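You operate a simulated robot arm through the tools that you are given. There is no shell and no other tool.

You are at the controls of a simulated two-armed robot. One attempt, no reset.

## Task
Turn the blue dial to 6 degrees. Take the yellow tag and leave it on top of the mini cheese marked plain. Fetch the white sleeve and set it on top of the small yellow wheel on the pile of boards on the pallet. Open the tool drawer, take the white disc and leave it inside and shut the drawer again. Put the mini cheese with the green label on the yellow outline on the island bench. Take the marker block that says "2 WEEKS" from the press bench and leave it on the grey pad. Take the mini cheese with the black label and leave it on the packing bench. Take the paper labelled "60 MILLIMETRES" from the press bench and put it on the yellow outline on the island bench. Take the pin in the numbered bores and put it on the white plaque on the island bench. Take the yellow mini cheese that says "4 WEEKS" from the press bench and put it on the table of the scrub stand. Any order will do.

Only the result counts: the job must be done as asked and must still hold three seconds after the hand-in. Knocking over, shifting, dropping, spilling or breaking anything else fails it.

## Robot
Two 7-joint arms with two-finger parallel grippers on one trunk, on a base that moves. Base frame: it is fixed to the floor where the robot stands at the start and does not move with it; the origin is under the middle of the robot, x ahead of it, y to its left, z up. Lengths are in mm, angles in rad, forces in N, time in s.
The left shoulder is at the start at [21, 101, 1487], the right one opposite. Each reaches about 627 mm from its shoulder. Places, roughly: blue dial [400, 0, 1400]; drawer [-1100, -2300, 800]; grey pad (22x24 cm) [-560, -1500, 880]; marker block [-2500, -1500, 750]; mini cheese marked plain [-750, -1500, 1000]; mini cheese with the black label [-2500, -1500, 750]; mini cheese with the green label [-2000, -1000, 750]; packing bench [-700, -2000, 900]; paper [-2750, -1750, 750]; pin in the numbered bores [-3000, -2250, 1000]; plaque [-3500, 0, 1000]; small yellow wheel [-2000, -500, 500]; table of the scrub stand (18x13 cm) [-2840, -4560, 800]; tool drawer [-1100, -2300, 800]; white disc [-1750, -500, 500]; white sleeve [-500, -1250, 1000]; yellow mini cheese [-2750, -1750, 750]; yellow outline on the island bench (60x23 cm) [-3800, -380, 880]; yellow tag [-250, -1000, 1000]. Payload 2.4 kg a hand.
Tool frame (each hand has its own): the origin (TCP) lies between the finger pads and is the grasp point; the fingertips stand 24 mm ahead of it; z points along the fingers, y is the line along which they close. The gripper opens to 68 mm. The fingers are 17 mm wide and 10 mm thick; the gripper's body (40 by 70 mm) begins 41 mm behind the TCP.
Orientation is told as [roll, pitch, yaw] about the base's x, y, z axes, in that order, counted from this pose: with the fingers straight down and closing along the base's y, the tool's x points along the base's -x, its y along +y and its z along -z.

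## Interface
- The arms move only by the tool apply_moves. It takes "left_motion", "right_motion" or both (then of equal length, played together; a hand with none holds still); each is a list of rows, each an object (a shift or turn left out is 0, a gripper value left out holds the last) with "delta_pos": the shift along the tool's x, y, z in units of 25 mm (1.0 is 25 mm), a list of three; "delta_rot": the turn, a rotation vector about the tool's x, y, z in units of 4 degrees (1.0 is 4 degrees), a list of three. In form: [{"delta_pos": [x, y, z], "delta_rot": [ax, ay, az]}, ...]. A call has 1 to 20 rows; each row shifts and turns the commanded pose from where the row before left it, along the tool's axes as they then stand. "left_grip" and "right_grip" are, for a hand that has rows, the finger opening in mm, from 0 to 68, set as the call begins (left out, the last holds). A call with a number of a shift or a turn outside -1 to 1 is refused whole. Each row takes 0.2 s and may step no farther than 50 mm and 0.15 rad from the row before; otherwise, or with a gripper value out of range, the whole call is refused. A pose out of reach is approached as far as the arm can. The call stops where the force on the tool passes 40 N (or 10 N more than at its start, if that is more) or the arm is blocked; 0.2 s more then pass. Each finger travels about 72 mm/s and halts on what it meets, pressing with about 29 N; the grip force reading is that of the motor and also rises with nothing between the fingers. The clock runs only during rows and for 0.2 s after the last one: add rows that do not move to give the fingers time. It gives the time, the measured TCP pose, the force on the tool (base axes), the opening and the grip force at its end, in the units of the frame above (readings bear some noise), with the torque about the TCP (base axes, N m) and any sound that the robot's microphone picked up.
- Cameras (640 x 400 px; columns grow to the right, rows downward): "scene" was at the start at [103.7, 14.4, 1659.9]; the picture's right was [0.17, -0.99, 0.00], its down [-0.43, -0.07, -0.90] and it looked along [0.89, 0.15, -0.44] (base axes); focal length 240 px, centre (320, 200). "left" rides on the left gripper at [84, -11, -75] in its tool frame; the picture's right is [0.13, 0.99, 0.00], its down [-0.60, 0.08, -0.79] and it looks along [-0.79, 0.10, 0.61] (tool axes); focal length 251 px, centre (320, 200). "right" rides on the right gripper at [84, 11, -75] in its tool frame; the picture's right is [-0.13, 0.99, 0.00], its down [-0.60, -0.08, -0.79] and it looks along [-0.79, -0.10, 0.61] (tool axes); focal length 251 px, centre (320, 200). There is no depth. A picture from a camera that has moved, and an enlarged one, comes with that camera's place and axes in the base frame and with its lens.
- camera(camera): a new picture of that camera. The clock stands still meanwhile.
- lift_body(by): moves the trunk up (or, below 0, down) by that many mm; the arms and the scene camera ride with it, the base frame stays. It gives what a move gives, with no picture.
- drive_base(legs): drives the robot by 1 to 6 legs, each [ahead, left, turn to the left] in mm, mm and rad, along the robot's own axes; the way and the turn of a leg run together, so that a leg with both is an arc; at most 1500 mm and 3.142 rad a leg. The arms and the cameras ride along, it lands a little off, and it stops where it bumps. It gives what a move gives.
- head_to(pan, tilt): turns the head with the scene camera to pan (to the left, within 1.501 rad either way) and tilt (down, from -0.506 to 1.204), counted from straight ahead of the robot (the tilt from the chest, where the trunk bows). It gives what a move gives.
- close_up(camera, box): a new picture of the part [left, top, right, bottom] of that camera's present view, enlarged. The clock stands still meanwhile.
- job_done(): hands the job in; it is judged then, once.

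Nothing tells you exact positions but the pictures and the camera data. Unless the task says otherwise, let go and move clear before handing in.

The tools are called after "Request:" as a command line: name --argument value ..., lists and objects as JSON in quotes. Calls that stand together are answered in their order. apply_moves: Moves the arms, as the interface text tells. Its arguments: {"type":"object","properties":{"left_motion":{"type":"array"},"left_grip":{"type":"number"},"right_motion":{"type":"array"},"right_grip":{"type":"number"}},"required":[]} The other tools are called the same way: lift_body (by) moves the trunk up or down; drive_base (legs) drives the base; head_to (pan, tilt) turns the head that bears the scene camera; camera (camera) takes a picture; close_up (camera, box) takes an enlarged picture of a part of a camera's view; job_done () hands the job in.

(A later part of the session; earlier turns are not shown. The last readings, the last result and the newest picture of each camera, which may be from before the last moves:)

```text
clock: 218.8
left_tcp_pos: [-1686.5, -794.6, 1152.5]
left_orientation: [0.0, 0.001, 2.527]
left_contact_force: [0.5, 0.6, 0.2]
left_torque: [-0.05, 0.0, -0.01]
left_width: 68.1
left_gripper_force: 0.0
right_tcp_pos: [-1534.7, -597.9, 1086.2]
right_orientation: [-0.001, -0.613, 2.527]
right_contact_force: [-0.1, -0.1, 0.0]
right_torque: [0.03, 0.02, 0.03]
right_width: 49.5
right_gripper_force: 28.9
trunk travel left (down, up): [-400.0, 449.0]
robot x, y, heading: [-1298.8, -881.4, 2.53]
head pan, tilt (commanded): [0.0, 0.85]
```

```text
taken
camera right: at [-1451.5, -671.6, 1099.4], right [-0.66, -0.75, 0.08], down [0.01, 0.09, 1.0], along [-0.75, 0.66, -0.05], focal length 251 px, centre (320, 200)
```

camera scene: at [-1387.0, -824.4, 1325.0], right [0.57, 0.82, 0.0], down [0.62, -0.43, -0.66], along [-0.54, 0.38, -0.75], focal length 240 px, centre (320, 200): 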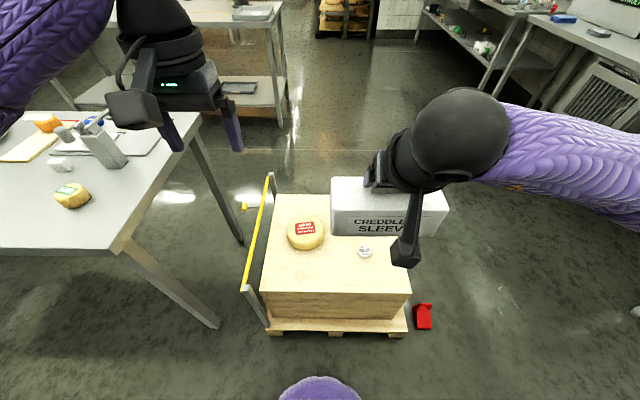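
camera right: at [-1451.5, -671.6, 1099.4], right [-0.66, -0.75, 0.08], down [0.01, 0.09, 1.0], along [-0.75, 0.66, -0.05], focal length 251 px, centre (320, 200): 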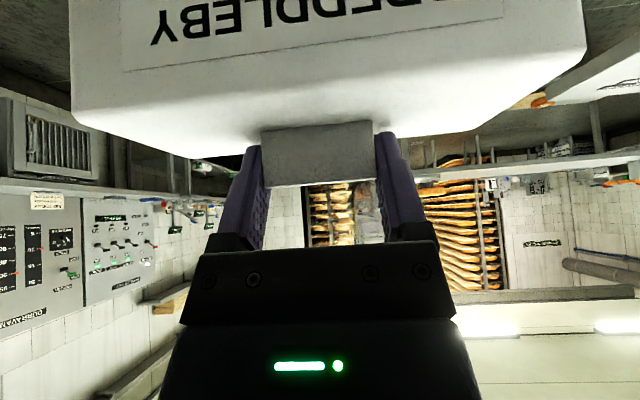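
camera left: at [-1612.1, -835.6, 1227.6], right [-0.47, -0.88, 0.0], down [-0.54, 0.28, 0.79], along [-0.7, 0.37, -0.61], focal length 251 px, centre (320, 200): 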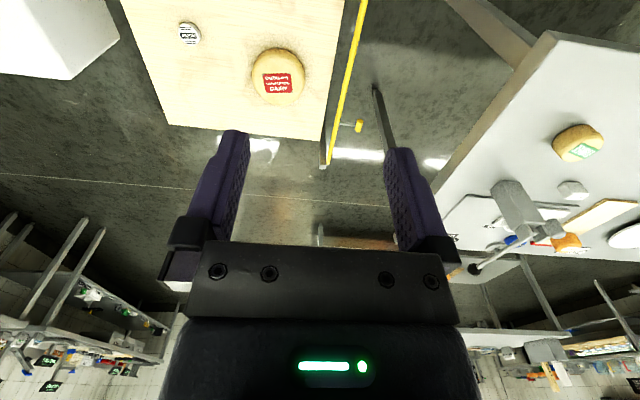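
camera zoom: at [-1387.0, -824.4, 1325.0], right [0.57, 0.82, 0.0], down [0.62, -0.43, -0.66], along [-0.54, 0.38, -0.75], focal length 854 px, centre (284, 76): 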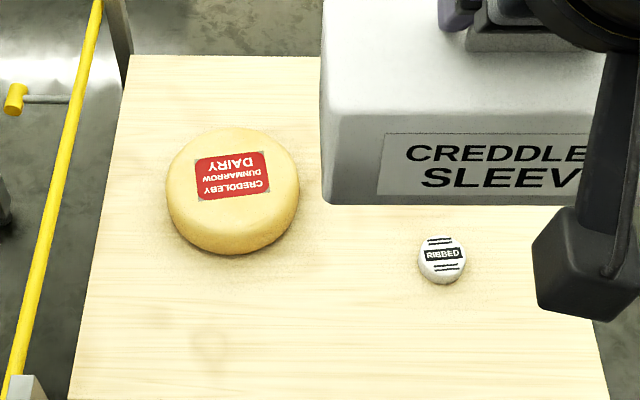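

Wheel top centre: about [-1893, -542, 491]. I approach the pallet and lower the trunk.

Request:
drive_base --legs '[[150, 0, -0.01]]'

Request:
lift_body --by -310

Request:
camera --camera "scene"

```text
clock: 220.1
left_tcp_pos: [-1808.4, -703.9, 1152.7]
left_orientation: [0.0, 0.002, 2.517]
left_contact_force: [0.2, 0.3, -0.5]
left_torque: [0.0, -0.02, -0.02]
left_width: 67.9
left_gripper_force: 0.1
right_tcp_pos: [-1653.2, -509.7, 1086.7]
right_orientation: [0.001, -0.611, 2.517]
right_contact_force: [-0.4, 0.2, -1.1]
right_torque: [-0.01, 0.02, 0.01]
right_width: 49.1
right_gripper_force: 28.7
trunk travel left (down, up): [-400.0, 449.0]
robot x, y, heading: [-1426.5, -802.4, 2.521]
head pan, tilt (commanded): [0.0, 0.85]
```

```text
clock: 223.2
left_tcp_pos: [-1807.5, -705.2, 843.6]
left_orientation: [0.0, -0.001, 2.52]
left_contact_force: [-0.4, 0.4, 0.4]
left_torque: [-0.02, -0.01, 0.02]
left_width: 68.0
left_gripper_force: 0.1
right_tcp_pos: [-1656.8, -507.7, 770.9]
right_orientation: [0.001, -0.594, 2.518]
right_contact_force: [0.5, 0.0, 0.2]
right_torque: [0.04, 0.01, 0.0]
right_width: 49.3
right_gripper_force: 29.2
trunk travel left (down, up): [-90.0, 760.0]
robot x, y, heading: [-1421.0, -801.6, 2.525]
head pan, tilt (commanded): [0.0, 0.85]
```

```text
taken
camera scene: at [-1569.0, -693.9, 1009.3], right [0.58, 0.81, 0.0], down [0.61, -0.44, -0.66], along [-0.54, 0.38, -0.75], focal length 240 px, centre (320, 200)
```

scene: 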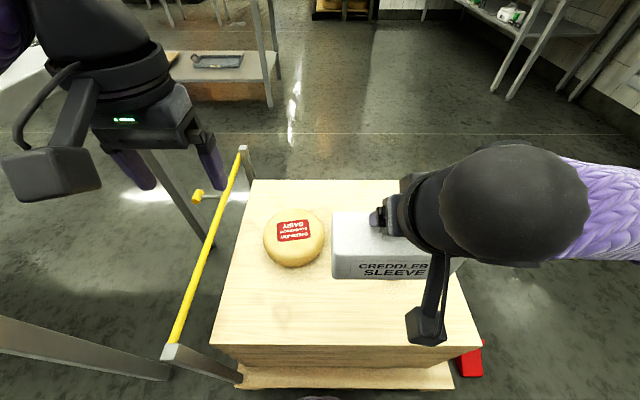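

The pile and wheel are right ahead, lower than the box. Now I carry the sleeve over the wheel.

Request:
apply_moves --right_motion '[{"delta_pos": [-0.307, 0.738, 0.91]}, {"delta_pos": [-0.307, 0.738, 0.91]}, {"delta_pos": [-0.307, 0.738, 0.91]}, {"delta_pos": [-0.307, 0.738, 0.91]}, {"delta_pos": [-0.307, 0.738, 0.91]}, {"delta_pos": [-0.307, 0.738, 0.91]}, {"delta_pos": [-0.307, 0.738, 0.91]}, {"delta_pos": [-0.307, 0.738, 0.91]}, {"delta_pos": [-0.307, 0.738, 0.91]}]'

Request:
camera --camera "scene"

Request:
camera --camera "right"

Request:
camera --camera "left"

```text
clock: 225.2
left_tcp_pos: [-1807.3, -705.2, 843.3]
left_orientation: [0.0, 0.001, 2.519]
left_contact_force: [0.3, -1.0, 0.3]
left_torque: [-0.01, 0.01, 0.02]
left_width: 67.7
left_gripper_force: 0.0
right_tcp_pos: [-1894.3, -543.1, 640.5]
right_orientation: [0.003, -0.593, 2.518]
right_contact_force: [0.8, 0.1, -0.7]
right_torque: [-0.04, -0.02, 0.01]
right_width: 49.3
right_gripper_force: 29.1
trunk travel left (down, up): [-90.0, 760.0]
robot x, y, heading: [-1418.6, -798.3, 2.519]
head pan, tilt (commanded): [0.0, 0.85]
```

```text
taken
camera scene: at [-1569.1, -693.8, 1009.2], right [0.58, 0.81, 0.0], down [0.61, -0.44, -0.66], along [-0.54, 0.38, -0.75], focal length 240 px, centre (320, 200)
```

scene: 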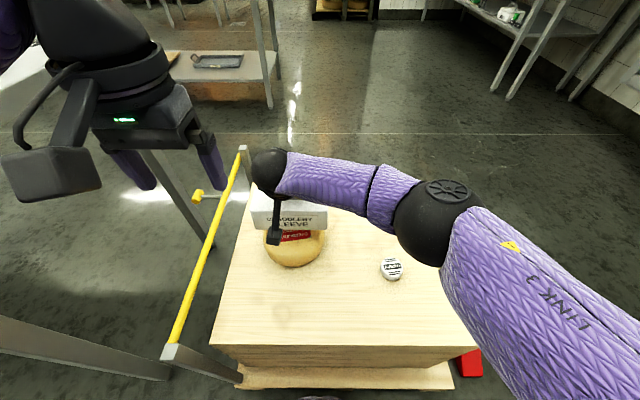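

```text
taken
camera right: at [-1812.9, -617.2, 655.6], right [-0.67, -0.74, 0.07], down [0.0, 0.1, 1.0], along [-0.75, 0.66, -0.07], focal length 251 px, centre (320, 200)
```

right: 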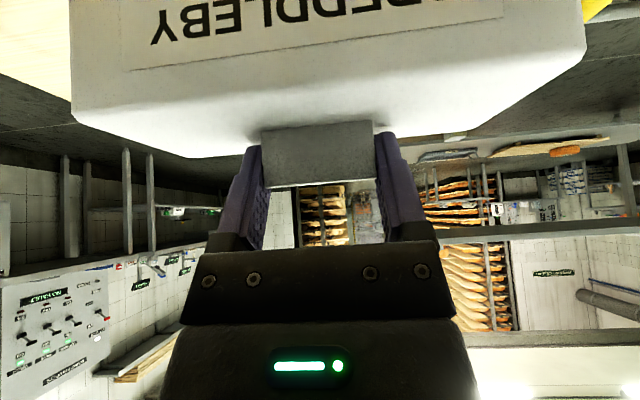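

```text
taken
camera left: at [-1733.8, -746.5, 917.5], right [-0.47, -0.88, 0.0], down [-0.54, 0.29, 0.79], along [-0.7, 0.38, -0.61], focal length 251 px, centre (320, 200)
```

left: 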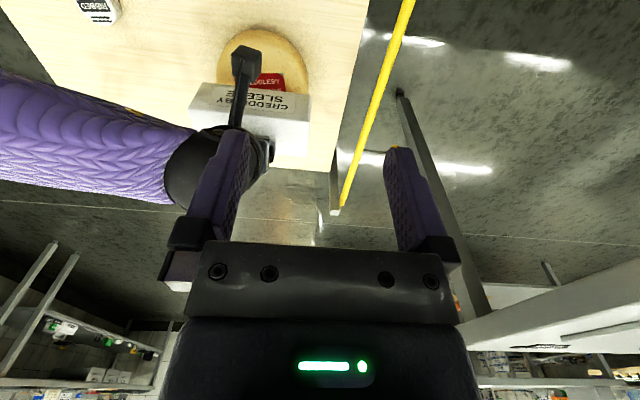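

The sleeve hovers about 55 mm above the wheel, centred. Lowering.

Request:
apply_moves --right_motion '[{"delta_pos": [0.37, 0, 0.55]}, {"delta_pos": [0.37, 0, 0.55]}, {"delta_pos": [0.37, 0, 0.55]}, {}]'

Request:
close_up --camera "scene" --box '[230, 140, 350, 280]'

Request:
close_up --camera "left" --box '[160, 10, 340, 160]'

```text
clock: 226.1
left_tcp_pos: [-1805.3, -707.3, 843.7]
left_orientation: [0.0, -0.001, 2.516]
left_contact_force: [0.4, -0.4, -0.7]
left_torque: [-0.01, -0.03, 0.03]
left_width: 67.8
left_gripper_force: 0.0
right_tcp_pos: [-1896.9, -542.3, 601.1]
right_orientation: [0.005, -0.61, 2.52]
right_contact_force: [2.7, -2.0, 31.5]
right_torque: [0.31, -0.04, -0.07]
right_width: 49.7
right_gripper_force: 29.5
trunk travel left (down, up): [-90.0, 760.0]
robot x, y, heading: [-1420.9, -800.8, 2.516]
head pan, tilt (commanded): [0.0, 0.85]
stopped in row 4 (right hand): the force on the tool passed its limit at 45 N (the readings are from after the stop); the commanded pose is now the measured one
```

```text
2.86 times, centred on (290, 210) of scene
camera zoom: at [-1566.6, -695.2, 1010.2], right [0.58, 0.81, 0.0], down [0.61, -0.44, -0.66], along [-0.54, 0.38, -0.75], focal length 686 px, centre (406, 171)
```

zoom: 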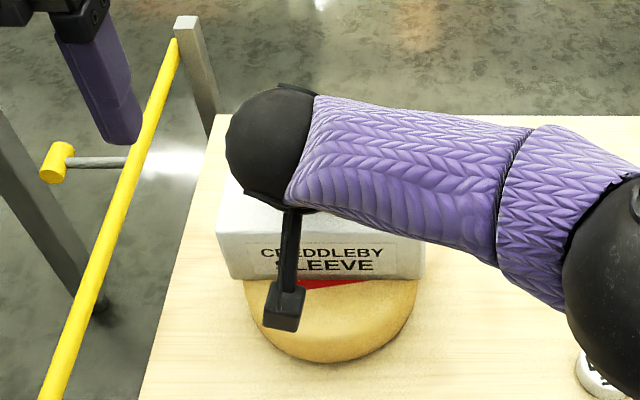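

```text
2.67 times, centred on (250, 85) of left
camera zoom: at [-1731.6, -747.6, 918.9], right [-0.48, -0.88, 0.0], down [-0.53, 0.29, 0.79], along [-0.7, 0.38, -0.61], focal length 670 px, centre (507, 507)
```

zoom: 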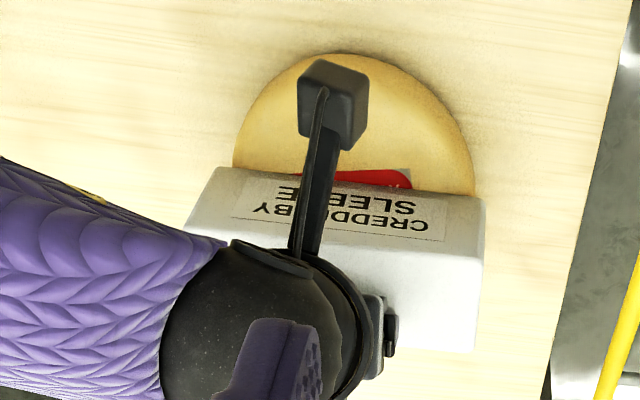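

It touched at z≈601, but the pictures show the box sits ~20 mm beyond the wheel's centre. I'll lift slightly, come back 20 mm and set it down again.

Request:
apply_moves --right_motion '[{"delta_pos": [-0.34, 0, -0.5]}, {"delta_pos": [0.67, 0, -0.45]}, {}]'

Request:
close_up --camera "left" --box '[160, 10, 340, 160]'

```text
clock: 226.9
left_tcp_pos: [-1808.5, -704.7, 843.1]
left_orientation: [0.001, 0.001, 2.517]
left_contact_force: [-0.5, -0.5, 0.4]
left_torque: [-0.03, 0.03, -0.02]
left_width: 67.9
left_gripper_force: 0.1
right_tcp_pos: [-1882.2, -551.9, 610.2]
right_orientation: [0.003, -0.602, 2.519]
right_contact_force: [0.2, 0.2, -0.1]
right_torque: [0.0, -0.01, -0.01]
right_width: 49.2
right_gripper_force: 28.9
trunk travel left (down, up): [-90.0, 760.0]
robot x, y, heading: [-1424.7, -800.3, 2.52]
head pan, tilt (commanded): [0.0, 0.85]
```

```text
2.67 times, centred on (250, 85) of left
camera zoom: at [-1733.9, -746.4, 917.4], right [-0.47, -0.88, 0.0], down [-0.54, 0.29, 0.79], along [-0.7, 0.38, -0.61], focal length 670 px, centre (507, 507)
```

zoom: 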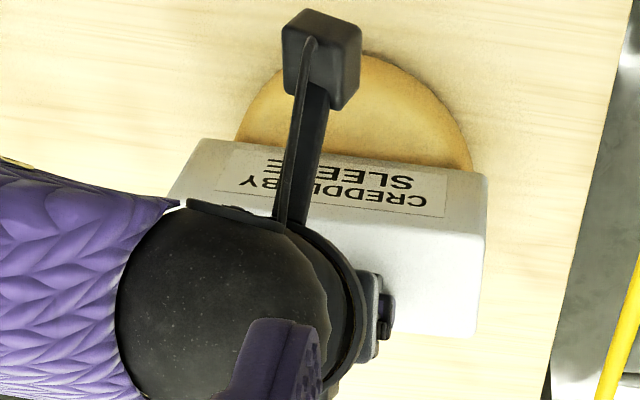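

Nearly there: a further 5 mm back and 8 mm down.

Request:
apply_moves --right_motion '[{"delta_pos": [0.166, 0, -0.112]}, {"delta_pos": [0.157, 0, 0.232]}, {}]'

Request:
close_up --camera "scene" --box '[230, 140, 350, 280]'

```text
clock: 227.7
left_tcp_pos: [-1807.6, -705.0, 842.5]
left_orientation: [0.0, 0.002, 2.515]
left_contact_force: [0.5, -0.4, 0.6]
left_torque: [-0.04, 0.03, -0.02]
left_width: 68.0
left_gripper_force: 0.0
right_tcp_pos: [-1876.8, -555.4, 603.0]
right_orientation: [0.002, -0.602, 2.518]
right_contact_force: [0.4, -0.4, -0.8]
right_torque: [0.01, -0.02, -0.03]
right_width: 49.2
right_gripper_force: 29.5
trunk travel left (down, up): [-90.0, 760.0]
robot x, y, heading: [-1420.7, -799.6, 2.518]
head pan, tilt (commanded): [0.0, 0.85]
```

```text
2.86 times, centred on (290, 210) of scene
camera zoom: at [-1569.1, -693.9, 1009.2], right [0.58, 0.81, 0.0], down [0.61, -0.44, -0.66], along [-0.54, 0.38, -0.75], focal length 686 px, centre (406, 171)
```

zoom: 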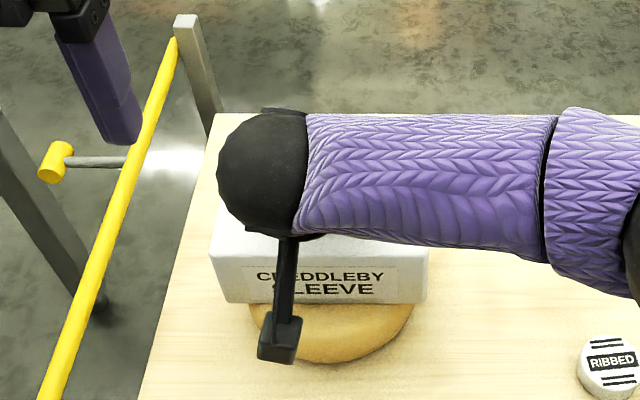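

Well centred now. Small steps down until contact.

Request:
apply_moves --right_motion '[{"delta_pos": [0.067, 0, 0.1]}, {}]'

Request:
apply_moves --right_motion '[{"delta_pos": [0.067, 0, 0.1]}, {}]'

```text
clock: 228.3
left_tcp_pos: [-1807.3, -704.5, 842.9]
left_orientation: [0.0, -0.001, 2.516]
left_contact_force: [-0.5, 0.5, 0.3]
left_torque: [0.0, 0.0, 0.03]
left_width: 68.0
left_gripper_force: 0.0
right_tcp_pos: [-1877.7, -555.8, 600.5]
right_orientation: [0.001, -0.601, 2.519]
right_contact_force: [1.1, 0.0, 1.7]
right_torque: [0.14, -0.02, -0.06]
right_width: 49.3
right_gripper_force: 29.2
trunk travel left (down, up): [-90.0, 760.0]
robot x, y, heading: [-1423.5, -798.4, 2.519]
head pan, tilt (commanded): [0.0, 0.85]
```

```text
clock: 228.9
left_tcp_pos: [-1805.3, -705.6, 844.0]
left_orientation: [0.0, 0.0, 2.517]
left_contact_force: [0.0, -0.5, 0.5]
left_torque: [0.01, 0.0, -0.03]
left_width: 67.8
left_gripper_force: 0.1
right_tcp_pos: [-1876.6, -555.6, 600.0]
right_orientation: [0.003, -0.607, 2.52]
right_contact_force: [3.7, 0.1, 26.2]
right_torque: [0.63, 0.34, -0.02]
right_width: 49.4
right_gripper_force: 28.8
trunk travel left (down, up): [-90.0, 760.0]
robot x, y, heading: [-1415.2, -802.8, 2.523]
head pan, tilt (commanded): [0.0, 0.85]
```

Contact. I relieve the pressure a little and open the fingers.

Request:
apply_moves --right_motion '[{"delta_pos": [-0.06, 0, -0.09]}, {}]'

Request:
apply_moves --right_motion '[{}, {}, {}]' --right_grip 62

Request:
camera --camera "right"

Request:
close_up --camera "scene" --box '[230, 140, 350, 280]'

```text
clock: 229.5
left_tcp_pos: [-1806.7, -705.8, 843.0]
left_orientation: [0.001, 0.001, 2.516]
left_contact_force: [0.2, -0.3, 0.7]
left_torque: [-0.01, -0.01, 0.01]
left_width: 68.0
left_gripper_force: 0.0
right_tcp_pos: [-1877.8, -556.4, 601.2]
right_orientation: [0.003, -0.604, 2.52]
right_contact_force: [-3.9, 3.6, 13.5]
right_torque: [0.58, 0.81, 0.0]
right_width: 49.3
right_gripper_force: 29.6
trunk travel left (down, up): [-90.0, 760.0]
robot x, y, heading: [-1417.3, -801.3, 2.519]
head pan, tilt (commanded): [0.0, 0.85]
```

```text
clock: 230.3
left_tcp_pos: [-1807.0, -705.2, 842.3]
left_orientation: [0.0, 0.0, 2.518]
left_contact_force: [0.3, 0.7, -0.4]
left_torque: [-0.06, 0.02, 0.01]
left_width: 67.9
left_gripper_force: 0.1
right_tcp_pos: [-1876.9, -557.0, 599.5]
right_orientation: [0.004, -0.602, 2.52]
right_contact_force: [0.0, -4.6, 11.9]
right_torque: [0.08, -0.01, 0.05]
right_width: 59.4
right_gripper_force: 0.0
trunk travel left (down, up): [-90.0, 760.0]
robot x, y, heading: [-1420.0, -801.3, 2.527]
head pan, tilt (commanded): [0.0, 0.85]
```

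```text
taken
camera right: at [-1794.6, -631.3, 614.7], right [-0.66, -0.74, 0.08], down [0.01, 0.09, 1.0], along [-0.75, 0.66, -0.06], focal length 251 px, centre (320, 200)
```

right: 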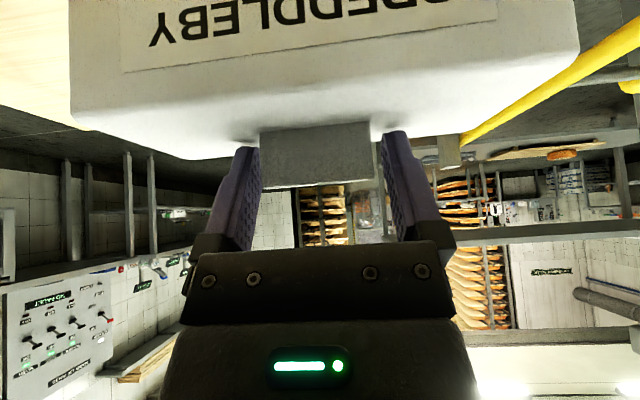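

```text
2.86 times, centred on (290, 210) of scene
camera zoom: at [-1568.4, -694.8, 1009.4], right [0.58, 0.81, 0.0], down [0.61, -0.44, -0.66], along [-0.54, 0.38, -0.75], focal length 686 px, centre (406, 171)
```

zoom: 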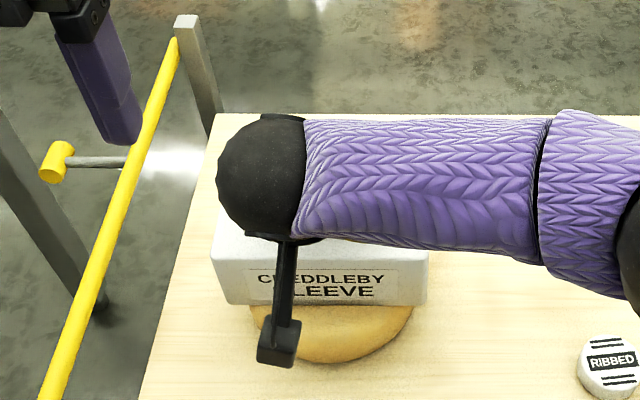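

The tab is free. I withdraw the hand along its finger direction.

Request:
apply_moves --right_motion '[{"delta_pos": [-0.15, 0, -0.3]}, {"delta_pos": [-0.1, 0, -0.7]}, {"delta_pos": [0, 0, -0.9]}, {"delta_pos": [0, 0, -0.9]}, {"delta_pos": [0, 0, -0.9]}, {"delta_pos": [0, 0, -0.9]}]' --right_grip 66

Request:
camera --camera "scene"

Request:
camera --camera "right"

```text
clock: 231.7
left_tcp_pos: [-1806.5, -704.5, 843.1]
left_orientation: [-0.001, 0.001, 2.517]
left_contact_force: [0.1, 0.1, -0.8]
left_torque: [0.03, 0.02, -0.02]
left_width: 67.7
left_gripper_force: 0.1
right_tcp_pos: [-1827.7, -590.7, 698.6]
right_orientation: [0.002, -0.604, 2.518]
right_contact_force: [-0.2, -0.7, 0.1]
right_torque: [0.0, 0.02, 0.0]
right_width: 66.0
right_gripper_force: 0.0
trunk travel left (down, up): [-90.0, 760.0]
robot x, y, heading: [-1424.8, -796.0, 2.52]
head pan, tilt (commanded): [0.0, 0.85]
```

```text
taken
camera scene: at [-1569.1, -693.9, 1009.2], right [0.58, 0.81, 0.0], down [0.61, -0.44, -0.66], along [-0.54, 0.38, -0.75], focal length 240 px, centre (320, 200)
```

scene: 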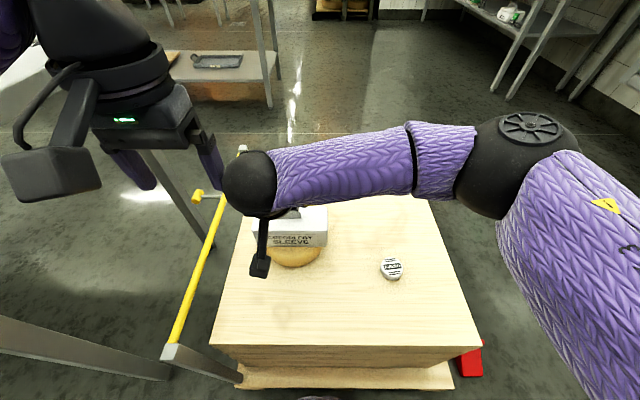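

```text
taken
camera right: at [-1745.2, -665.3, 713.2], right [-0.66, -0.74, 0.07], down [0.01, 0.09, 1.0], along [-0.75, 0.66, -0.06], focal length 251 px, centre (320, 200)
```

right: 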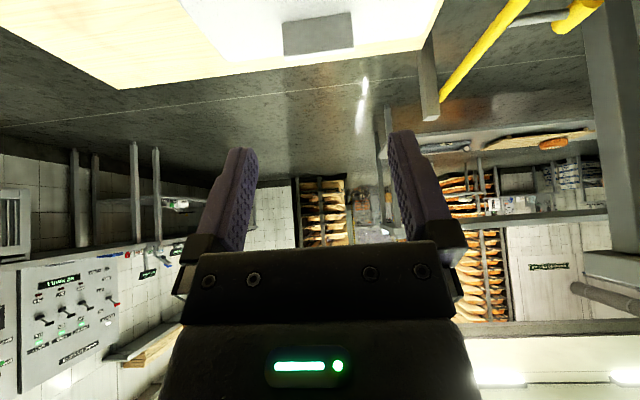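

The sleeve rests on the wheel. Now the white disc (RIBBED), to the right on the boards: moving the right hand over toward it.

Request:
apply_moves --right_motion '[{"delta_pos": [0, -0.98, 0]}, {"delta_pos": [0, -0.98, 0]}, {"delta_pos": [0, -0.98, 0]}, {"delta_pos": [0, -0.98, 0]}, {"delta_pos": [0, -0.98, 0]}, {"delta_pos": [0, -0.98, 0]}, {"delta_pos": [0, -0.98, 0]}, {"delta_pos": [0, -0.98, 0]}, {"delta_pos": [0, -0.98, 0]}, {"delta_pos": [0, -0.98, 0]}]'

Request:
camera --camera "scene"

Request:
camera --camera "right"

Request:
camera --camera "left"

```text
clock: 233.9
left_tcp_pos: [-1807.8, -705.8, 843.2]
left_orientation: [0.0, 0.002, 2.517]
left_contact_force: [-0.4, 0.0, -0.7]
left_torque: [0.0, 0.0, 0.01]
left_width: 68.2
left_gripper_force: 0.1
right_tcp_pos: [-1686.3, -391.6, 698.5]
right_orientation: [0.001, -0.604, 2.521]
right_contact_force: [-0.1, -0.5, 0.1]
right_torque: [0.0, 0.0, 0.01]
right_width: 66.1
right_gripper_force: 0.0
trunk travel left (down, up): [-90.0, 760.0]
robot x, y, heading: [-1419.6, -800.4, 2.52]
head pan, tilt (commanded): [0.0, 0.85]
```

```text
taken
camera scene: at [-1569.0, -693.9, 1009.2], right [0.58, 0.81, 0.0], down [0.61, -0.44, -0.66], along [-0.54, 0.38, -0.75], focal length 240 px, centre (320, 200)
```

scene: 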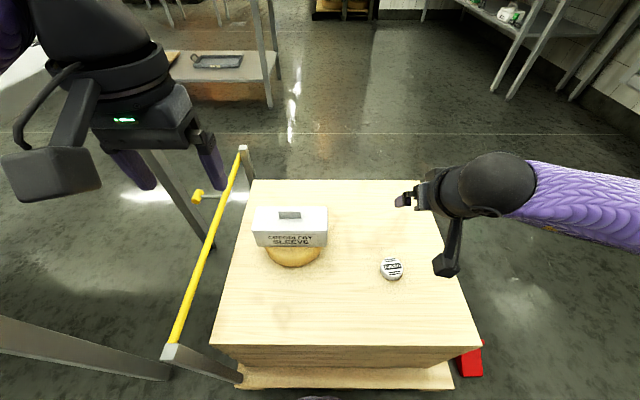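

```text
taken
camera right: at [-1603.7, -466.2, 712.8], right [-0.66, -0.74, 0.08], down [0.01, 0.09, 1.0], along [-0.75, 0.66, -0.06], focal length 251 px, centre (320, 200)
```

right: 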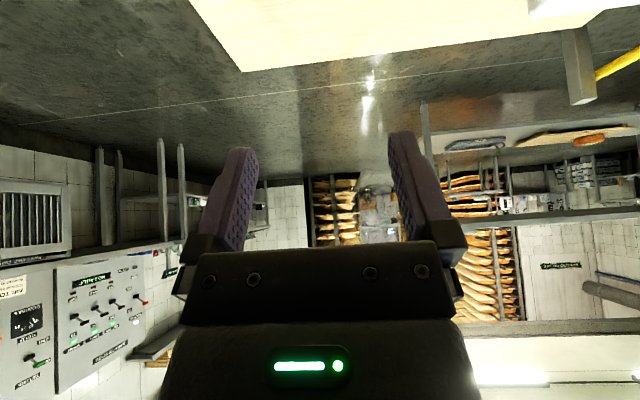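

```text
taken
camera left: at [-1733.7, -746.5, 917.5], right [-0.47, -0.88, 0.0], down [-0.54, 0.29, 0.79], along [-0.7, 0.38, -0.61], focal length 251 px, centre (320, 200)
```

left: 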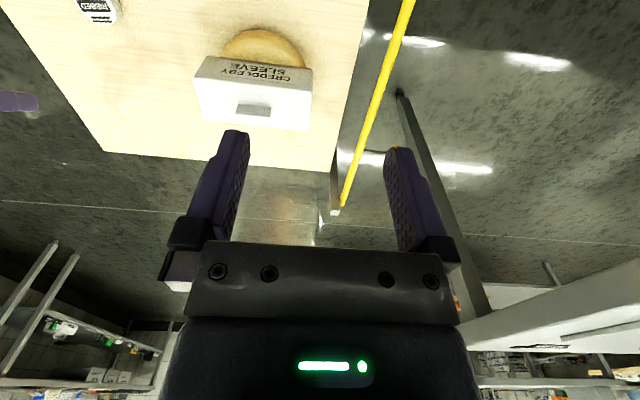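

Disc at about [-1687, -395], on the boards. I lower the trunk further and bring the right hand to vertical to see and grasp the disc.

Request:
lift_body --by -85

Request:
apply_moves --right_motion '[{"delta_rot": [0, 0.961, 0]}, {"delta_rot": [0, 0.961, 0]}, {"delta_rot": [0, 0.961, 0]}, {"delta_rot": [0, 0.961, 0]}, {"delta_rot": [0, 0.961, 0]}, {"delta_rot": [0, 0.961, 0]}, {"delta_rot": [0, 0.961, 0]}, {"delta_rot": [0, 0.961, 0]}, {"delta_rot": [0, 0.961, 0]}]' --right_grip 68

Request:
camera --camera "right"

Request:
camera --camera "scene"

```text
clock: 235.1
left_tcp_pos: [-1807.5, -703.1, 758.2]
left_orientation: [-0.002, -0.001, 2.517]
left_contact_force: [0.3, 0.2, 0.8]
left_torque: [0.02, -0.01, -0.01]
left_width: 68.2
left_gripper_force: 0.2
right_tcp_pos: [-1685.1, -392.1, 613.9]
right_orientation: [0.003, -0.603, 2.517]
right_contact_force: [0.1, 0.0, 0.9]
right_torque: [-0.02, 0.01, -0.02]
right_width: 66.0
right_gripper_force: 0.1
trunk travel left (down, up): [-5.0, 844.0]
robot x, y, heading: [-1422.6, -800.6, 2.521]
head pan, tilt (commanded): [0.0, 0.85]
```

```text
clock: 237.1
left_tcp_pos: [-1806.8, -704.6, 757.3]
left_orientation: [0.0, 0.002, 2.517]
left_contact_force: [0.0, -0.5, -0.8]
left_torque: [0.02, 0.01, 0.0]
left_width: 68.1
left_gripper_force: 0.0
right_tcp_pos: [-1685.7, -392.3, 613.2]
right_orientation: [0.002, 0.003, 2.521]
right_contact_force: [0.7, 0.3, -0.6]
right_torque: [0.0, -0.03, 0.0]
right_width: 67.9
right_gripper_force: 0.0
trunk travel left (down, up): [-5.0, 844.0]
robot x, y, heading: [-1417.6, -798.7, 2.525]
head pan, tilt (commanded): [0.0, 0.85]
```

```text
taken
camera right: at [-1625.9, -450.3, 688.4], right [-0.68, -0.73, 0.0], down [-0.45, 0.42, 0.79], along [-0.58, 0.54, -0.61], focal length 251 px, centre (320, 200)
```

right: 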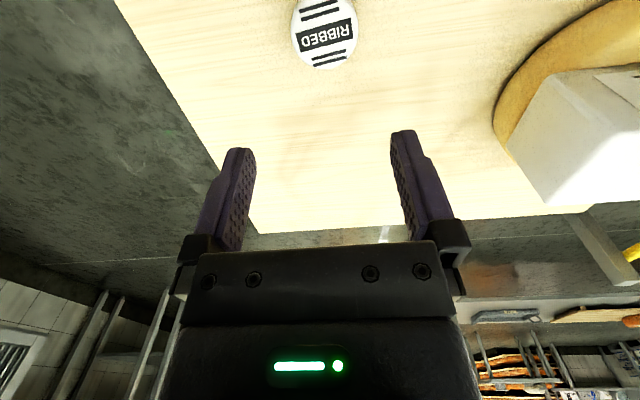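

```text
taken
camera scene: at [-1594.2, -675.8, 920.2], right [0.58, 0.81, 0.0], down [0.61, -0.44, -0.66], along [-0.54, 0.38, -0.75], focal length 240 px, centre (320, 200)
```

scene: 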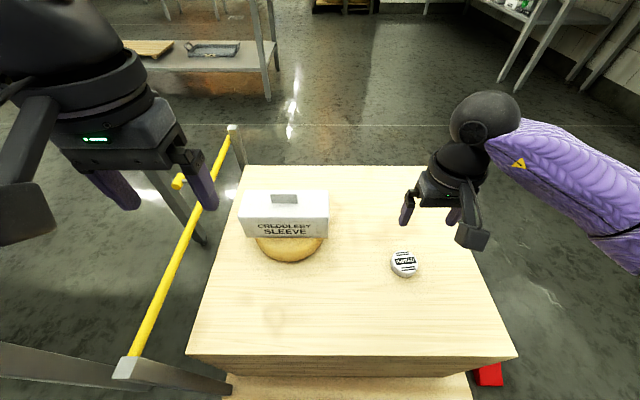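

The disc is almost under the hand. I centre on it and go down in stages.

Request:
apply_moves --right_motion '[{"delta_pos": [0.25, 0.23, 0.9]}, {"delta_pos": [0, 0, 0.95]}, {"delta_pos": [0, 0, 0.95]}, {"delta_pos": [0, 0, 0.6]}]'

Request:
camera --camera "right"

Request:
close_up --camera "scene" --box '[340, 180, 480, 300]'

```text
clock: 238.1
left_tcp_pos: [-1807.6, -705.5, 758.0]
left_orientation: [0.0, 0.002, 2.516]
left_contact_force: [0.3, 0.2, 0.7]
left_torque: [-0.01, -0.03, 0.0]
left_width: 67.8
left_gripper_force: 0.1
right_tcp_pos: [-1683.9, -402.1, 529.0]
right_orientation: [0.003, 0.003, 2.519]
right_contact_force: [0.4, 0.2, -0.6]
right_torque: [0.0, 0.01, 0.01]
right_width: 68.0
right_gripper_force: 0.0
trunk travel left (down, up): [-5.0, 844.0]
robot x, y, heading: [-1420.5, -799.6, 2.518]
head pan, tilt (commanded): [0.0, 0.85]
```

```text
taken
camera right: at [-1623.5, -459.8, 603.3], right [-0.68, -0.73, 0.0], down [-0.44, 0.42, 0.79], along [-0.58, 0.54, -0.61], focal length 251 px, centre (320, 200)
```

right: 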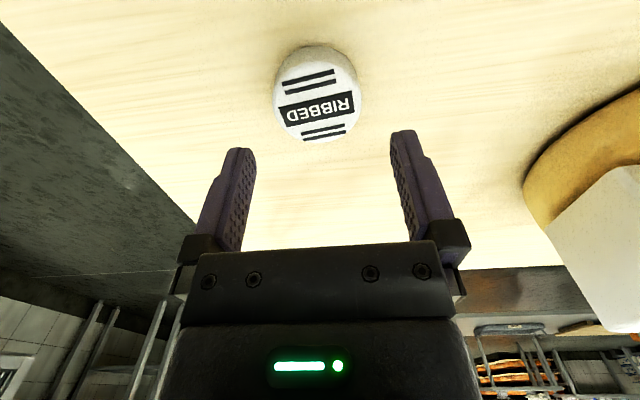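

```text
3.33 times, centred on (410, 240) of scene
camera zoom: at [-1594.2, -675.8, 920.2], right [0.58, 0.81, 0.0], down [0.61, -0.44, -0.66], along [-0.54, 0.38, -0.75], focal length 801 px, centre (20, 67)
```

zoom: 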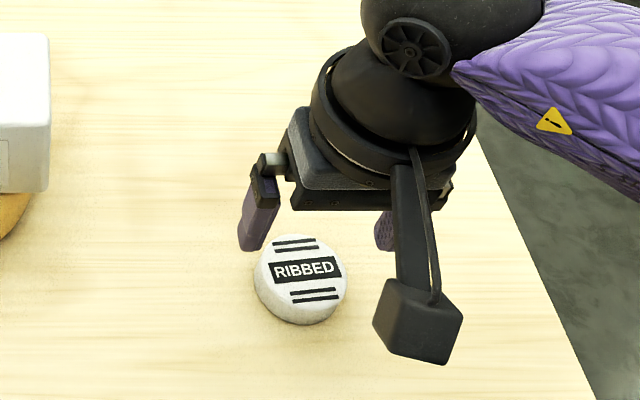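

Centred. Going down to just above the boards.

Request:
apply_moves --right_motion '[{"delta_pos": [0, 0, 0.7]}, {"delta_pos": [0, 0, 0.7]}, {"delta_pos": [0, 0, 0.6]}, {}]'

Request:
camera --camera "right"

Request:
close_up --camera "scene" --box '[340, 180, 480, 300]'

```text
clock: 239.1
left_tcp_pos: [-1809.1, -705.5, 758.9]
left_orientation: [0.0, 0.002, 2.518]
left_contact_force: [-0.2, -0.6, 0.2]
left_torque: [0.01, 0.03, 0.0]
left_width: 68.0
left_gripper_force: 0.1
right_tcp_pos: [-1681.8, -400.9, 477.9]
right_orientation: [0.001, 0.001, 2.521]
right_contact_force: [0.4, 0.2, 0.5]
right_torque: [-0.03, 0.01, -0.01]
right_width: 67.8
right_gripper_force: 0.1
trunk travel left (down, up): [-5.0, 844.0]
robot x, y, heading: [-1422.3, -799.0, 2.524]
head pan, tilt (commanded): [0.0, 0.85]
```

```text
taken
camera right: at [-1623.0, -458.8, 552.4], right [-0.68, -0.73, 0.0], down [-0.45, 0.42, 0.79], along [-0.58, 0.54, -0.61], focal length 251 px, centre (320, 200)
```

right: 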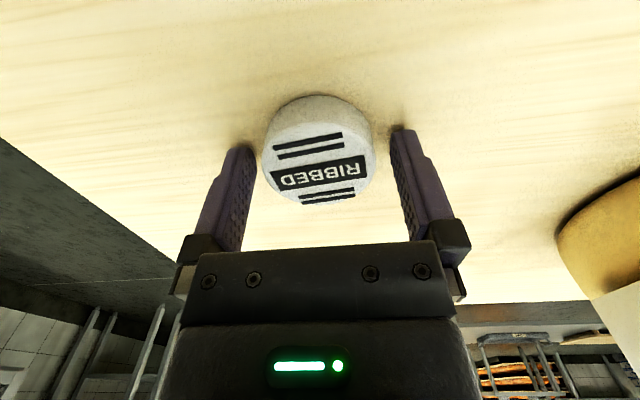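

```text
3.33 times, centred on (410, 240) of scene
camera zoom: at [-1594.2, -675.8, 920.2], right [0.58, 0.81, 0.0], down [0.61, -0.44, -0.66], along [-0.54, 0.38, -0.75], focal length 801 px, centre (20, 67)
```

zoom: 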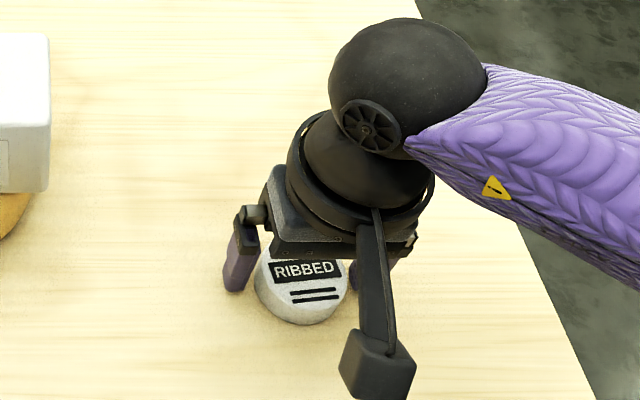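

The disc sits between the pads. Closing and lifting.

Request:
apply_moves --right_motion '[{"delta_pos": [0, 0, 0.1]}, {}, {}, {}]' --right_grip 40

Request:
apply_moves --right_motion '[{"delta_pos": [0, 0, -0.6]}, {"delta_pos": [0, 0, -0.9]}, {"delta_pos": [0, 0, -0.9]}, {"delta_pos": [0, 0, -0.9]}]'

Request:
camera --camera "right"

Request:
camera --camera "scene"

```text
clock: 240.1
left_tcp_pos: [-1807.8, -705.3, 758.4]
left_orientation: [-0.001, 0.0, 2.516]
left_contact_force: [-0.1, 0.5, -0.4]
left_torque: [-0.01, 0.02, 0.0]
left_width: 68.0
left_gripper_force: 0.1
right_tcp_pos: [-1683.6, -399.8, 475.0]
right_orientation: [0.002, -0.001, 2.519]
right_contact_force: [1.8, 5.0, 16.6]
right_torque: [0.29, -0.4, 0.01]
right_width: 50.8
right_gripper_force: 28.9
trunk travel left (down, up): [-5.0, 844.0]
robot x, y, heading: [-1418.8, -803.9, 2.521]
head pan, tilt (commanded): [0.0, 0.85]
```

```text
clock: 241.1
left_tcp_pos: [-1807.6, -705.2, 755.7]
left_orientation: [-0.001, 0.002, 2.519]
left_contact_force: [0.6, 0.4, 0.1]
left_torque: [0.01, 0.01, 0.02]
left_width: 68.2
left_gripper_force: 0.0
right_tcp_pos: [-1684.5, -400.1, 557.2]
right_orientation: [0.003, 0.001, 2.522]
right_contact_force: [-0.1, 0.7, -0.9]
right_torque: [0.03, 0.01, 0.03]
right_width: 50.7
right_gripper_force: 29.2
trunk travel left (down, up): [-5.0, 844.0]
robot x, y, heading: [-1420.1, -798.8, 2.52]
head pan, tilt (commanded): [0.0, 0.85]
```

```text
taken
camera right: at [-1623.8, -458.3, 631.5], right [-0.68, -0.73, 0.0], down [-0.45, 0.42, 0.79], along [-0.58, 0.54, -0.61], focal length 251 px, centre (320, 200)
```

right: 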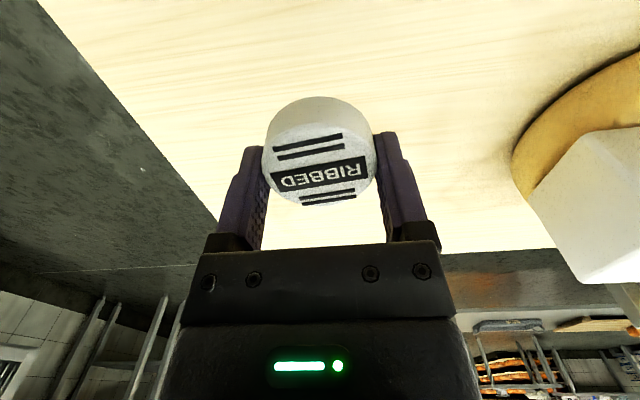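

```text
taken
camera scene: at [-1594.3, -675.8, 920.2], right [0.58, 0.81, 0.0], down [0.61, -0.44, -0.66], along [-0.54, 0.38, -0.75], focal length 240 px, centre (320, 200)
```

scene: 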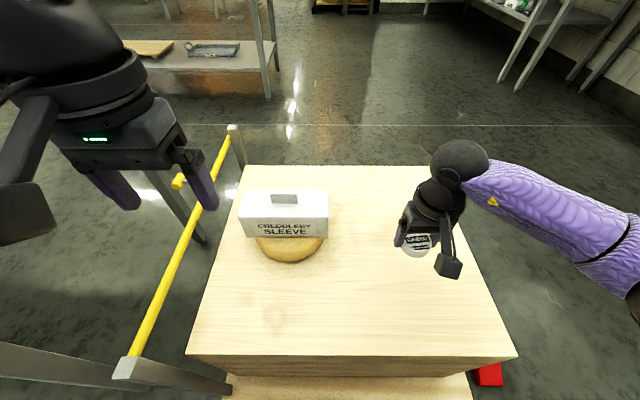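

I hold the disc. I raise the trunk and the right hand, back away from the pallet and turn around toward the packing bench to find the tool drawer.

Request:
lift_body --by 300

Request:
apply_moves --right_motion '[{"delta_pos": [0.6, 0, -0.9]}, {"delta_pos": [0.6, 0, -0.9]}, {"delta_pos": [0.6, 0, -0.9]}, {"delta_pos": [0.6, 0, -0.9]}, {"delta_pos": [0.6, 0, -0.9]}, {"delta_pos": [0.6, 0, -0.9]}]'

Request:
drive_base --legs '[[-250, 0, 0], [0, 0, 1.571], [0, 0, 1.571]]'

Request:
head_to --pan -0.9 --tilt 0.5

Request:
camera --camera "scene"

```text
clock: 244.1
left_tcp_pos: [-1808.5, -705.3, 1058.2]
left_orientation: [0.0, 0.003, 2.516]
left_contact_force: [0.7, 0.9, 0.5]
left_torque: [-0.01, -0.03, 0.02]
left_width: 68.1
left_gripper_force: 0.0
right_tcp_pos: [-1683.6, -400.3, 858.2]
right_orientation: [0.001, 0.002, 2.52]
right_contact_force: [-0.2, 0.7, -1.9]
right_torque: [0.0, 0.05, 0.02]
right_width: 50.4
right_gripper_force: 29.1
trunk travel left (down, up): [-305.0, 544.0]
robot x, y, heading: [-1421.2, -799.9, 2.53]
head pan, tilt (commanded): [0.0, 0.85]
```

```text
clock: 245.5
left_tcp_pos: [-1807.6, -704.4, 1057.5]
left_orientation: [0.001, -0.001, 2.516]
left_contact_force: [0.1, 0.7, 0.7]
left_torque: [-0.01, 0.0, 0.02]
left_width: 67.6
left_gripper_force: 0.1
right_tcp_pos: [-1611.2, -452.6, 992.7]
right_orientation: [0.003, 0.0, 2.521]
right_contact_force: [-0.3, 0.1, -0.5]
right_torque: [-0.01, 0.01, -0.02]
right_width: 50.7
right_gripper_force: 29.8
trunk travel left (down, up): [-305.0, 544.0]
robot x, y, heading: [-1420.5, -800.9, 2.52]
head pan, tilt (commanded): [0.0, 0.85]
```

```text
clock: 254.9
left_tcp_pos: [-832.5, -1041.6, 1057.8]
left_orientation: [-0.001, 0.002, -0.63]
left_contact_force: [0.0, 0.6, 0.7]
left_torque: [-0.02, -0.01, -0.02]
left_width: 67.8
left_gripper_force: 0.0
right_tcp_pos: [-1029.7, -1293.5, 992.5]
right_orientation: [0.001, 0.001, -0.627]
right_contact_force: [0.7, -0.3, -0.8]
right_torque: [-0.01, 0.03, 0.01]
right_width: 50.4
right_gripper_force: 29.0
trunk travel left (down, up): [-305.0, 544.0]
robot x, y, heading: [-1219.1, -947.8, -0.628]
head pan, tilt (commanded): [0.0, 0.85]
```

```text
clock: 256.1
left_tcp_pos: [-831.0, -1042.0, 1057.3]
left_orientation: [0.0, 0.0, -0.63]
left_contact_force: [-0.1, -0.6, 0.0]
left_torque: [-0.01, -0.01, -0.03]
left_width: 67.8
left_gripper_force: 0.1
right_tcp_pos: [-1028.5, -1293.2, 992.2]
right_orientation: [0.001, 0.001, -0.627]
right_contact_force: [0.5, 0.5, -0.5]
right_torque: [0.01, 0.01, -0.02]
right_width: 50.4
right_gripper_force: 29.5
trunk travel left (down, up): [-305.0, 544.0]
robot x, y, heading: [-1215.6, -947.4, -0.63]
head pan, tilt (commanded): [-0.901, 0.499]
```

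```text
taken
camera scene: at [-1173.3, -1064.2, 1259.0], right [-1.0, -0.04, 0.0], down [-0.02, 0.48, -0.88], along [0.04, -0.88, -0.48], focal length 240 px, centre (320, 200)
```

scene: 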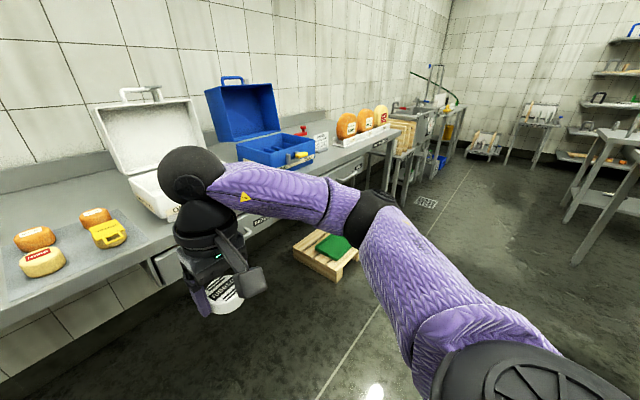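

I see several drawers under the bench. Zooming in to read their labels.

Request:
close_up --camera "scene" --box '[230, 130, 430, 255]'

Request:
drive_base --legs '[[0, -700, 0.006]]'

Request:
head_to --pan -0.3 --tilt 0.6

Request:
camera --camera "scene"

```text
3.20 times, centred on (330, 192) of scene
camera zoom: at [-1173.3, -1064.2, 1259.0], right [-1.0, -0.04, 0.0], down [-0.02, 0.48, -0.88], along [0.04, -0.88, -0.48], focal length 769 px, centre (288, 224)
```

zoom: 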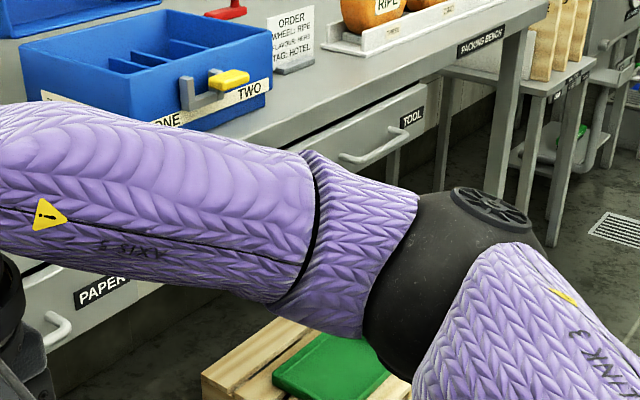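

```text
clock: 260.0
left_tcp_pos: [-1248.6, -1622.6, 1056.9]
left_orientation: [0.001, 0.0, -0.616]
left_contact_force: [-1.4, -0.3, -0.3]
left_torque: [-0.01, 0.0, 0.02]
left_width: 67.9
left_gripper_force: 0.0
right_tcp_pos: [-1442.3, -1876.6, 992.2]
right_orientation: [0.001, 0.003, -0.614]
right_contact_force: [0.2, 0.0, 0.5]
right_torque: [-0.01, 0.02, -0.02]
right_width: 50.2
right_gripper_force: 28.7
trunk travel left (down, up): [-305.0, 544.0]
robot x, y, heading: [-1636.9, -1531.9, -0.611]
head pan, tilt (commanded): [-0.901, 0.499]
```

```text
clock: 261.0
left_tcp_pos: [-1247.3, -1623.4, 1057.3]
left_orientation: [-0.003, 0.0, -0.617]
left_contact_force: [0.1, 0.1, -1.0]
left_torque: [-0.03, -0.01, 0.01]
left_width: 67.7
left_gripper_force: 0.2
right_tcp_pos: [-1442.5, -1876.8, 993.4]
right_orientation: [0.002, 0.001, -0.614]
right_contact_force: [-0.6, 0.0, 0.3]
right_torque: [-0.01, -0.02, -0.01]
right_width: 50.5
right_gripper_force: 28.6
trunk travel left (down, up): [-305.0, 544.0]
robot x, y, heading: [-1637.2, -1528.1, -0.607]
head pan, tilt (commanded): [-0.3, 0.6]
```

```text
taken
camera scene: at [-1540.9, -1628.6, 1250.0], right [-0.79, -0.61, 0.0], down [-0.35, 0.45, -0.82], along [0.5, -0.65, -0.57], focal length 240 px, centre (320, 200)
```

scene: 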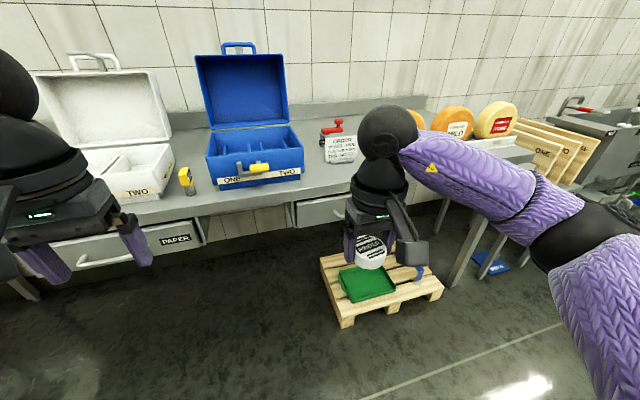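

The TOOL drawer is at the far end of the packing bench; I'll move in front of it and look closely.

Request:
drive_base --legs '[[0, -300, -0.01]]'

Request:
head_to --pan 0.0 --tilt 0.75

Request:
camera --camera "scene"

```text
clock: 263.1
left_tcp_pos: [-1418.4, -1862.9, 1058.1]
left_orientation: [0.001, -0.002, -0.627]
left_contact_force: [-0.1, -0.5, 0.7]
left_torque: [-0.02, 0.03, 0.0]
left_width: 67.8
left_gripper_force: 0.1
right_tcp_pos: [-1615.2, -2115.4, 993.1]
right_orientation: [0.002, 0.001, -0.624]
right_contact_force: [-0.4, 0.4, -0.2]
right_torque: [-0.01, 0.0, 0.01]
right_width: 50.2
right_gripper_force: 28.9
trunk travel left (down, up): [-305.0, 544.0]
robot x, y, heading: [-1805.3, -1766.7, -0.621]
head pan, tilt (commanded): [-0.3, 0.6]
```

```text
clock: 263.9
left_tcp_pos: [-1417.1, -1863.2, 1058.0]
left_orientation: [-0.001, 0.0, -0.627]
left_contact_force: [-0.3, -0.4, -0.1]
left_torque: [0.02, 0.0, 0.02]
left_width: 67.9
left_gripper_force: 0.0
right_tcp_pos: [-1615.1, -2115.1, 992.4]
right_orientation: [0.003, 0.001, -0.624]
right_contact_force: [-0.2, -0.9, -1.1]
right_torque: [-0.01, -0.01, 0.01]
right_width: 50.2
right_gripper_force: 28.5
trunk travel left (down, up): [-305.0, 544.0]
robot x, y, heading: [-1803.7, -1768.9, -0.625]
head pan, tilt (commanded): [0.0, 0.75]
```

```text
taken
camera scene: at [-1696.3, -1844.6, 1237.1], right [-0.58, -0.81, 0.0], down [-0.55, 0.4, -0.73], along [0.59, -0.43, -0.68], focal length 240 px, centre (320, 200)
```

scene: 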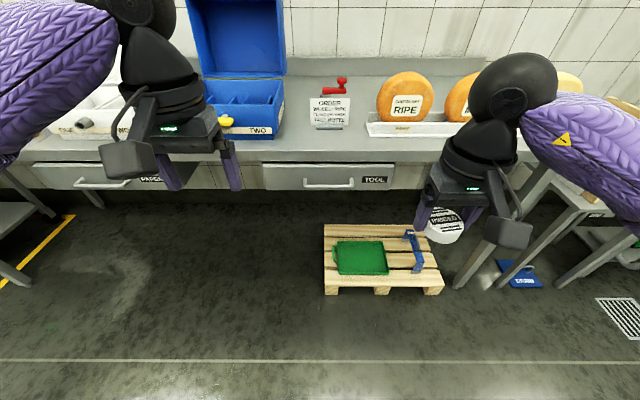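

TOOL drawer handle is about U 2519 in room axes, z≈794. A pallet with a green tray stands below it, so I stay clear. I move closer and zoom in on the handle.

Request:
drive_base --legs '[[220, 0, 0]]'

Request:
head_to --pan 0.0 --tilt 0.95

Request:
camera --camera "scene"

Request:
camera --camera "left"

Request:
camera --camera "right"

```text
clock: 265.6
left_tcp_pos: [-1235.8, -1994.1, 1058.0]
left_orientation: [0.0, 0.002, -0.626]
left_contact_force: [-0.8, 0.8, 0.3]
left_torque: [-0.01, -0.02, -0.01]
left_width: 68.0
left_gripper_force: 0.1
right_tcp_pos: [-1432.3, -2245.9, 992.6]
right_orientation: [0.002, 0.0, -0.623]
right_contact_force: [-0.4, -0.3, -0.1]
right_torque: [0.0, -0.02, -0.04]
right_width: 50.2
right_gripper_force: 28.8
trunk travel left (down, up): [-305.0, 544.0]
robot x, y, heading: [-1624.1, -1894.3, -0.625]
head pan, tilt (commanded): [0.0, 0.75]
```

```text
clock: 266.3
left_tcp_pos: [-1236.5, -1994.3, 1058.3]
left_orientation: [0.001, 0.0, -0.626]
left_contact_force: [-0.4, -0.6, -0.2]
left_torque: [-0.01, -0.02, -0.03]
left_width: 67.9
left_gripper_force: 0.1
right_tcp_pos: [-1433.8, -2246.5, 993.0]
right_orientation: [0.0, 0.003, -0.622]
right_contact_force: [0.6, 0.1, -0.8]
right_torque: [-0.02, -0.01, 0.0]
right_width: 50.3
right_gripper_force: 28.6
trunk travel left (down, up): [-305.0, 544.0]
robot x, y, heading: [-1620.9, -1896.6, -0.623]
head pan, tilt (commanded): [0.0, 0.949]
```

```text
taken
camera scene: at [-1522.7, -1969.1, 1221.6], right [-0.58, -0.81, 0.0], down [-0.66, 0.47, -0.58], along [0.47, -0.34, -0.81], focal length 240 px, centre (320, 200)
```

scene: 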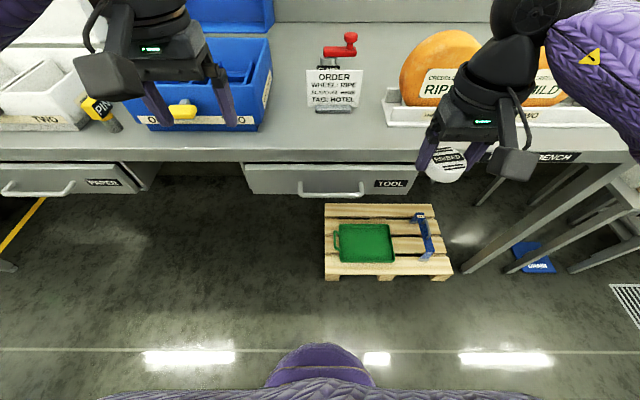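

```text
taken
camera left: at [-1310.9, -1954.9, 1132.5], right [0.48, 0.88, 0.0], down [0.54, -0.29, 0.79], along [0.7, -0.38, -0.61], focal length 251 px, centre (320, 200)
```

left: 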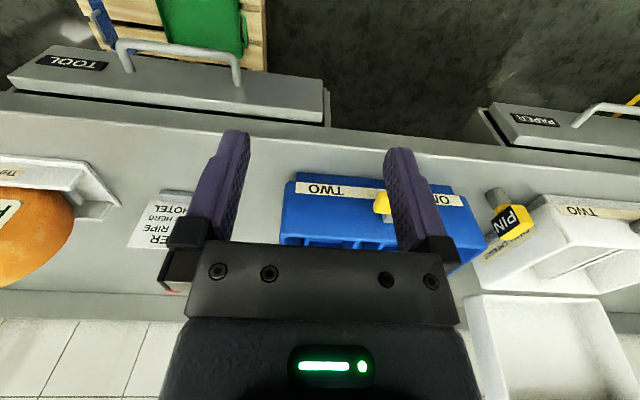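

```text
taken
camera right: at [-1497.0, -2188.4, 1068.4], right [0.68, 0.73, 0.0], down [0.44, -0.42, 0.79], along [0.58, -0.54, -0.61], focal length 251 px, centre (320, 200)
```

right: 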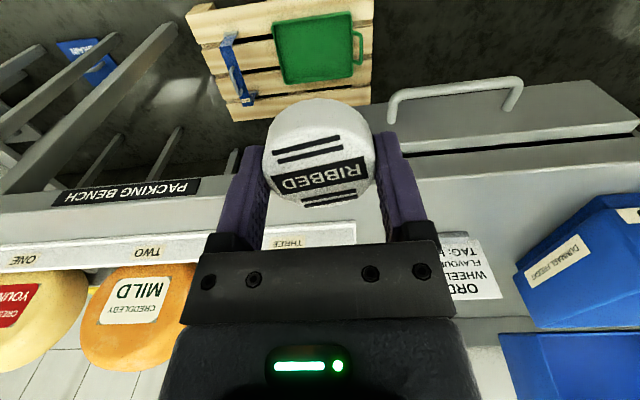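

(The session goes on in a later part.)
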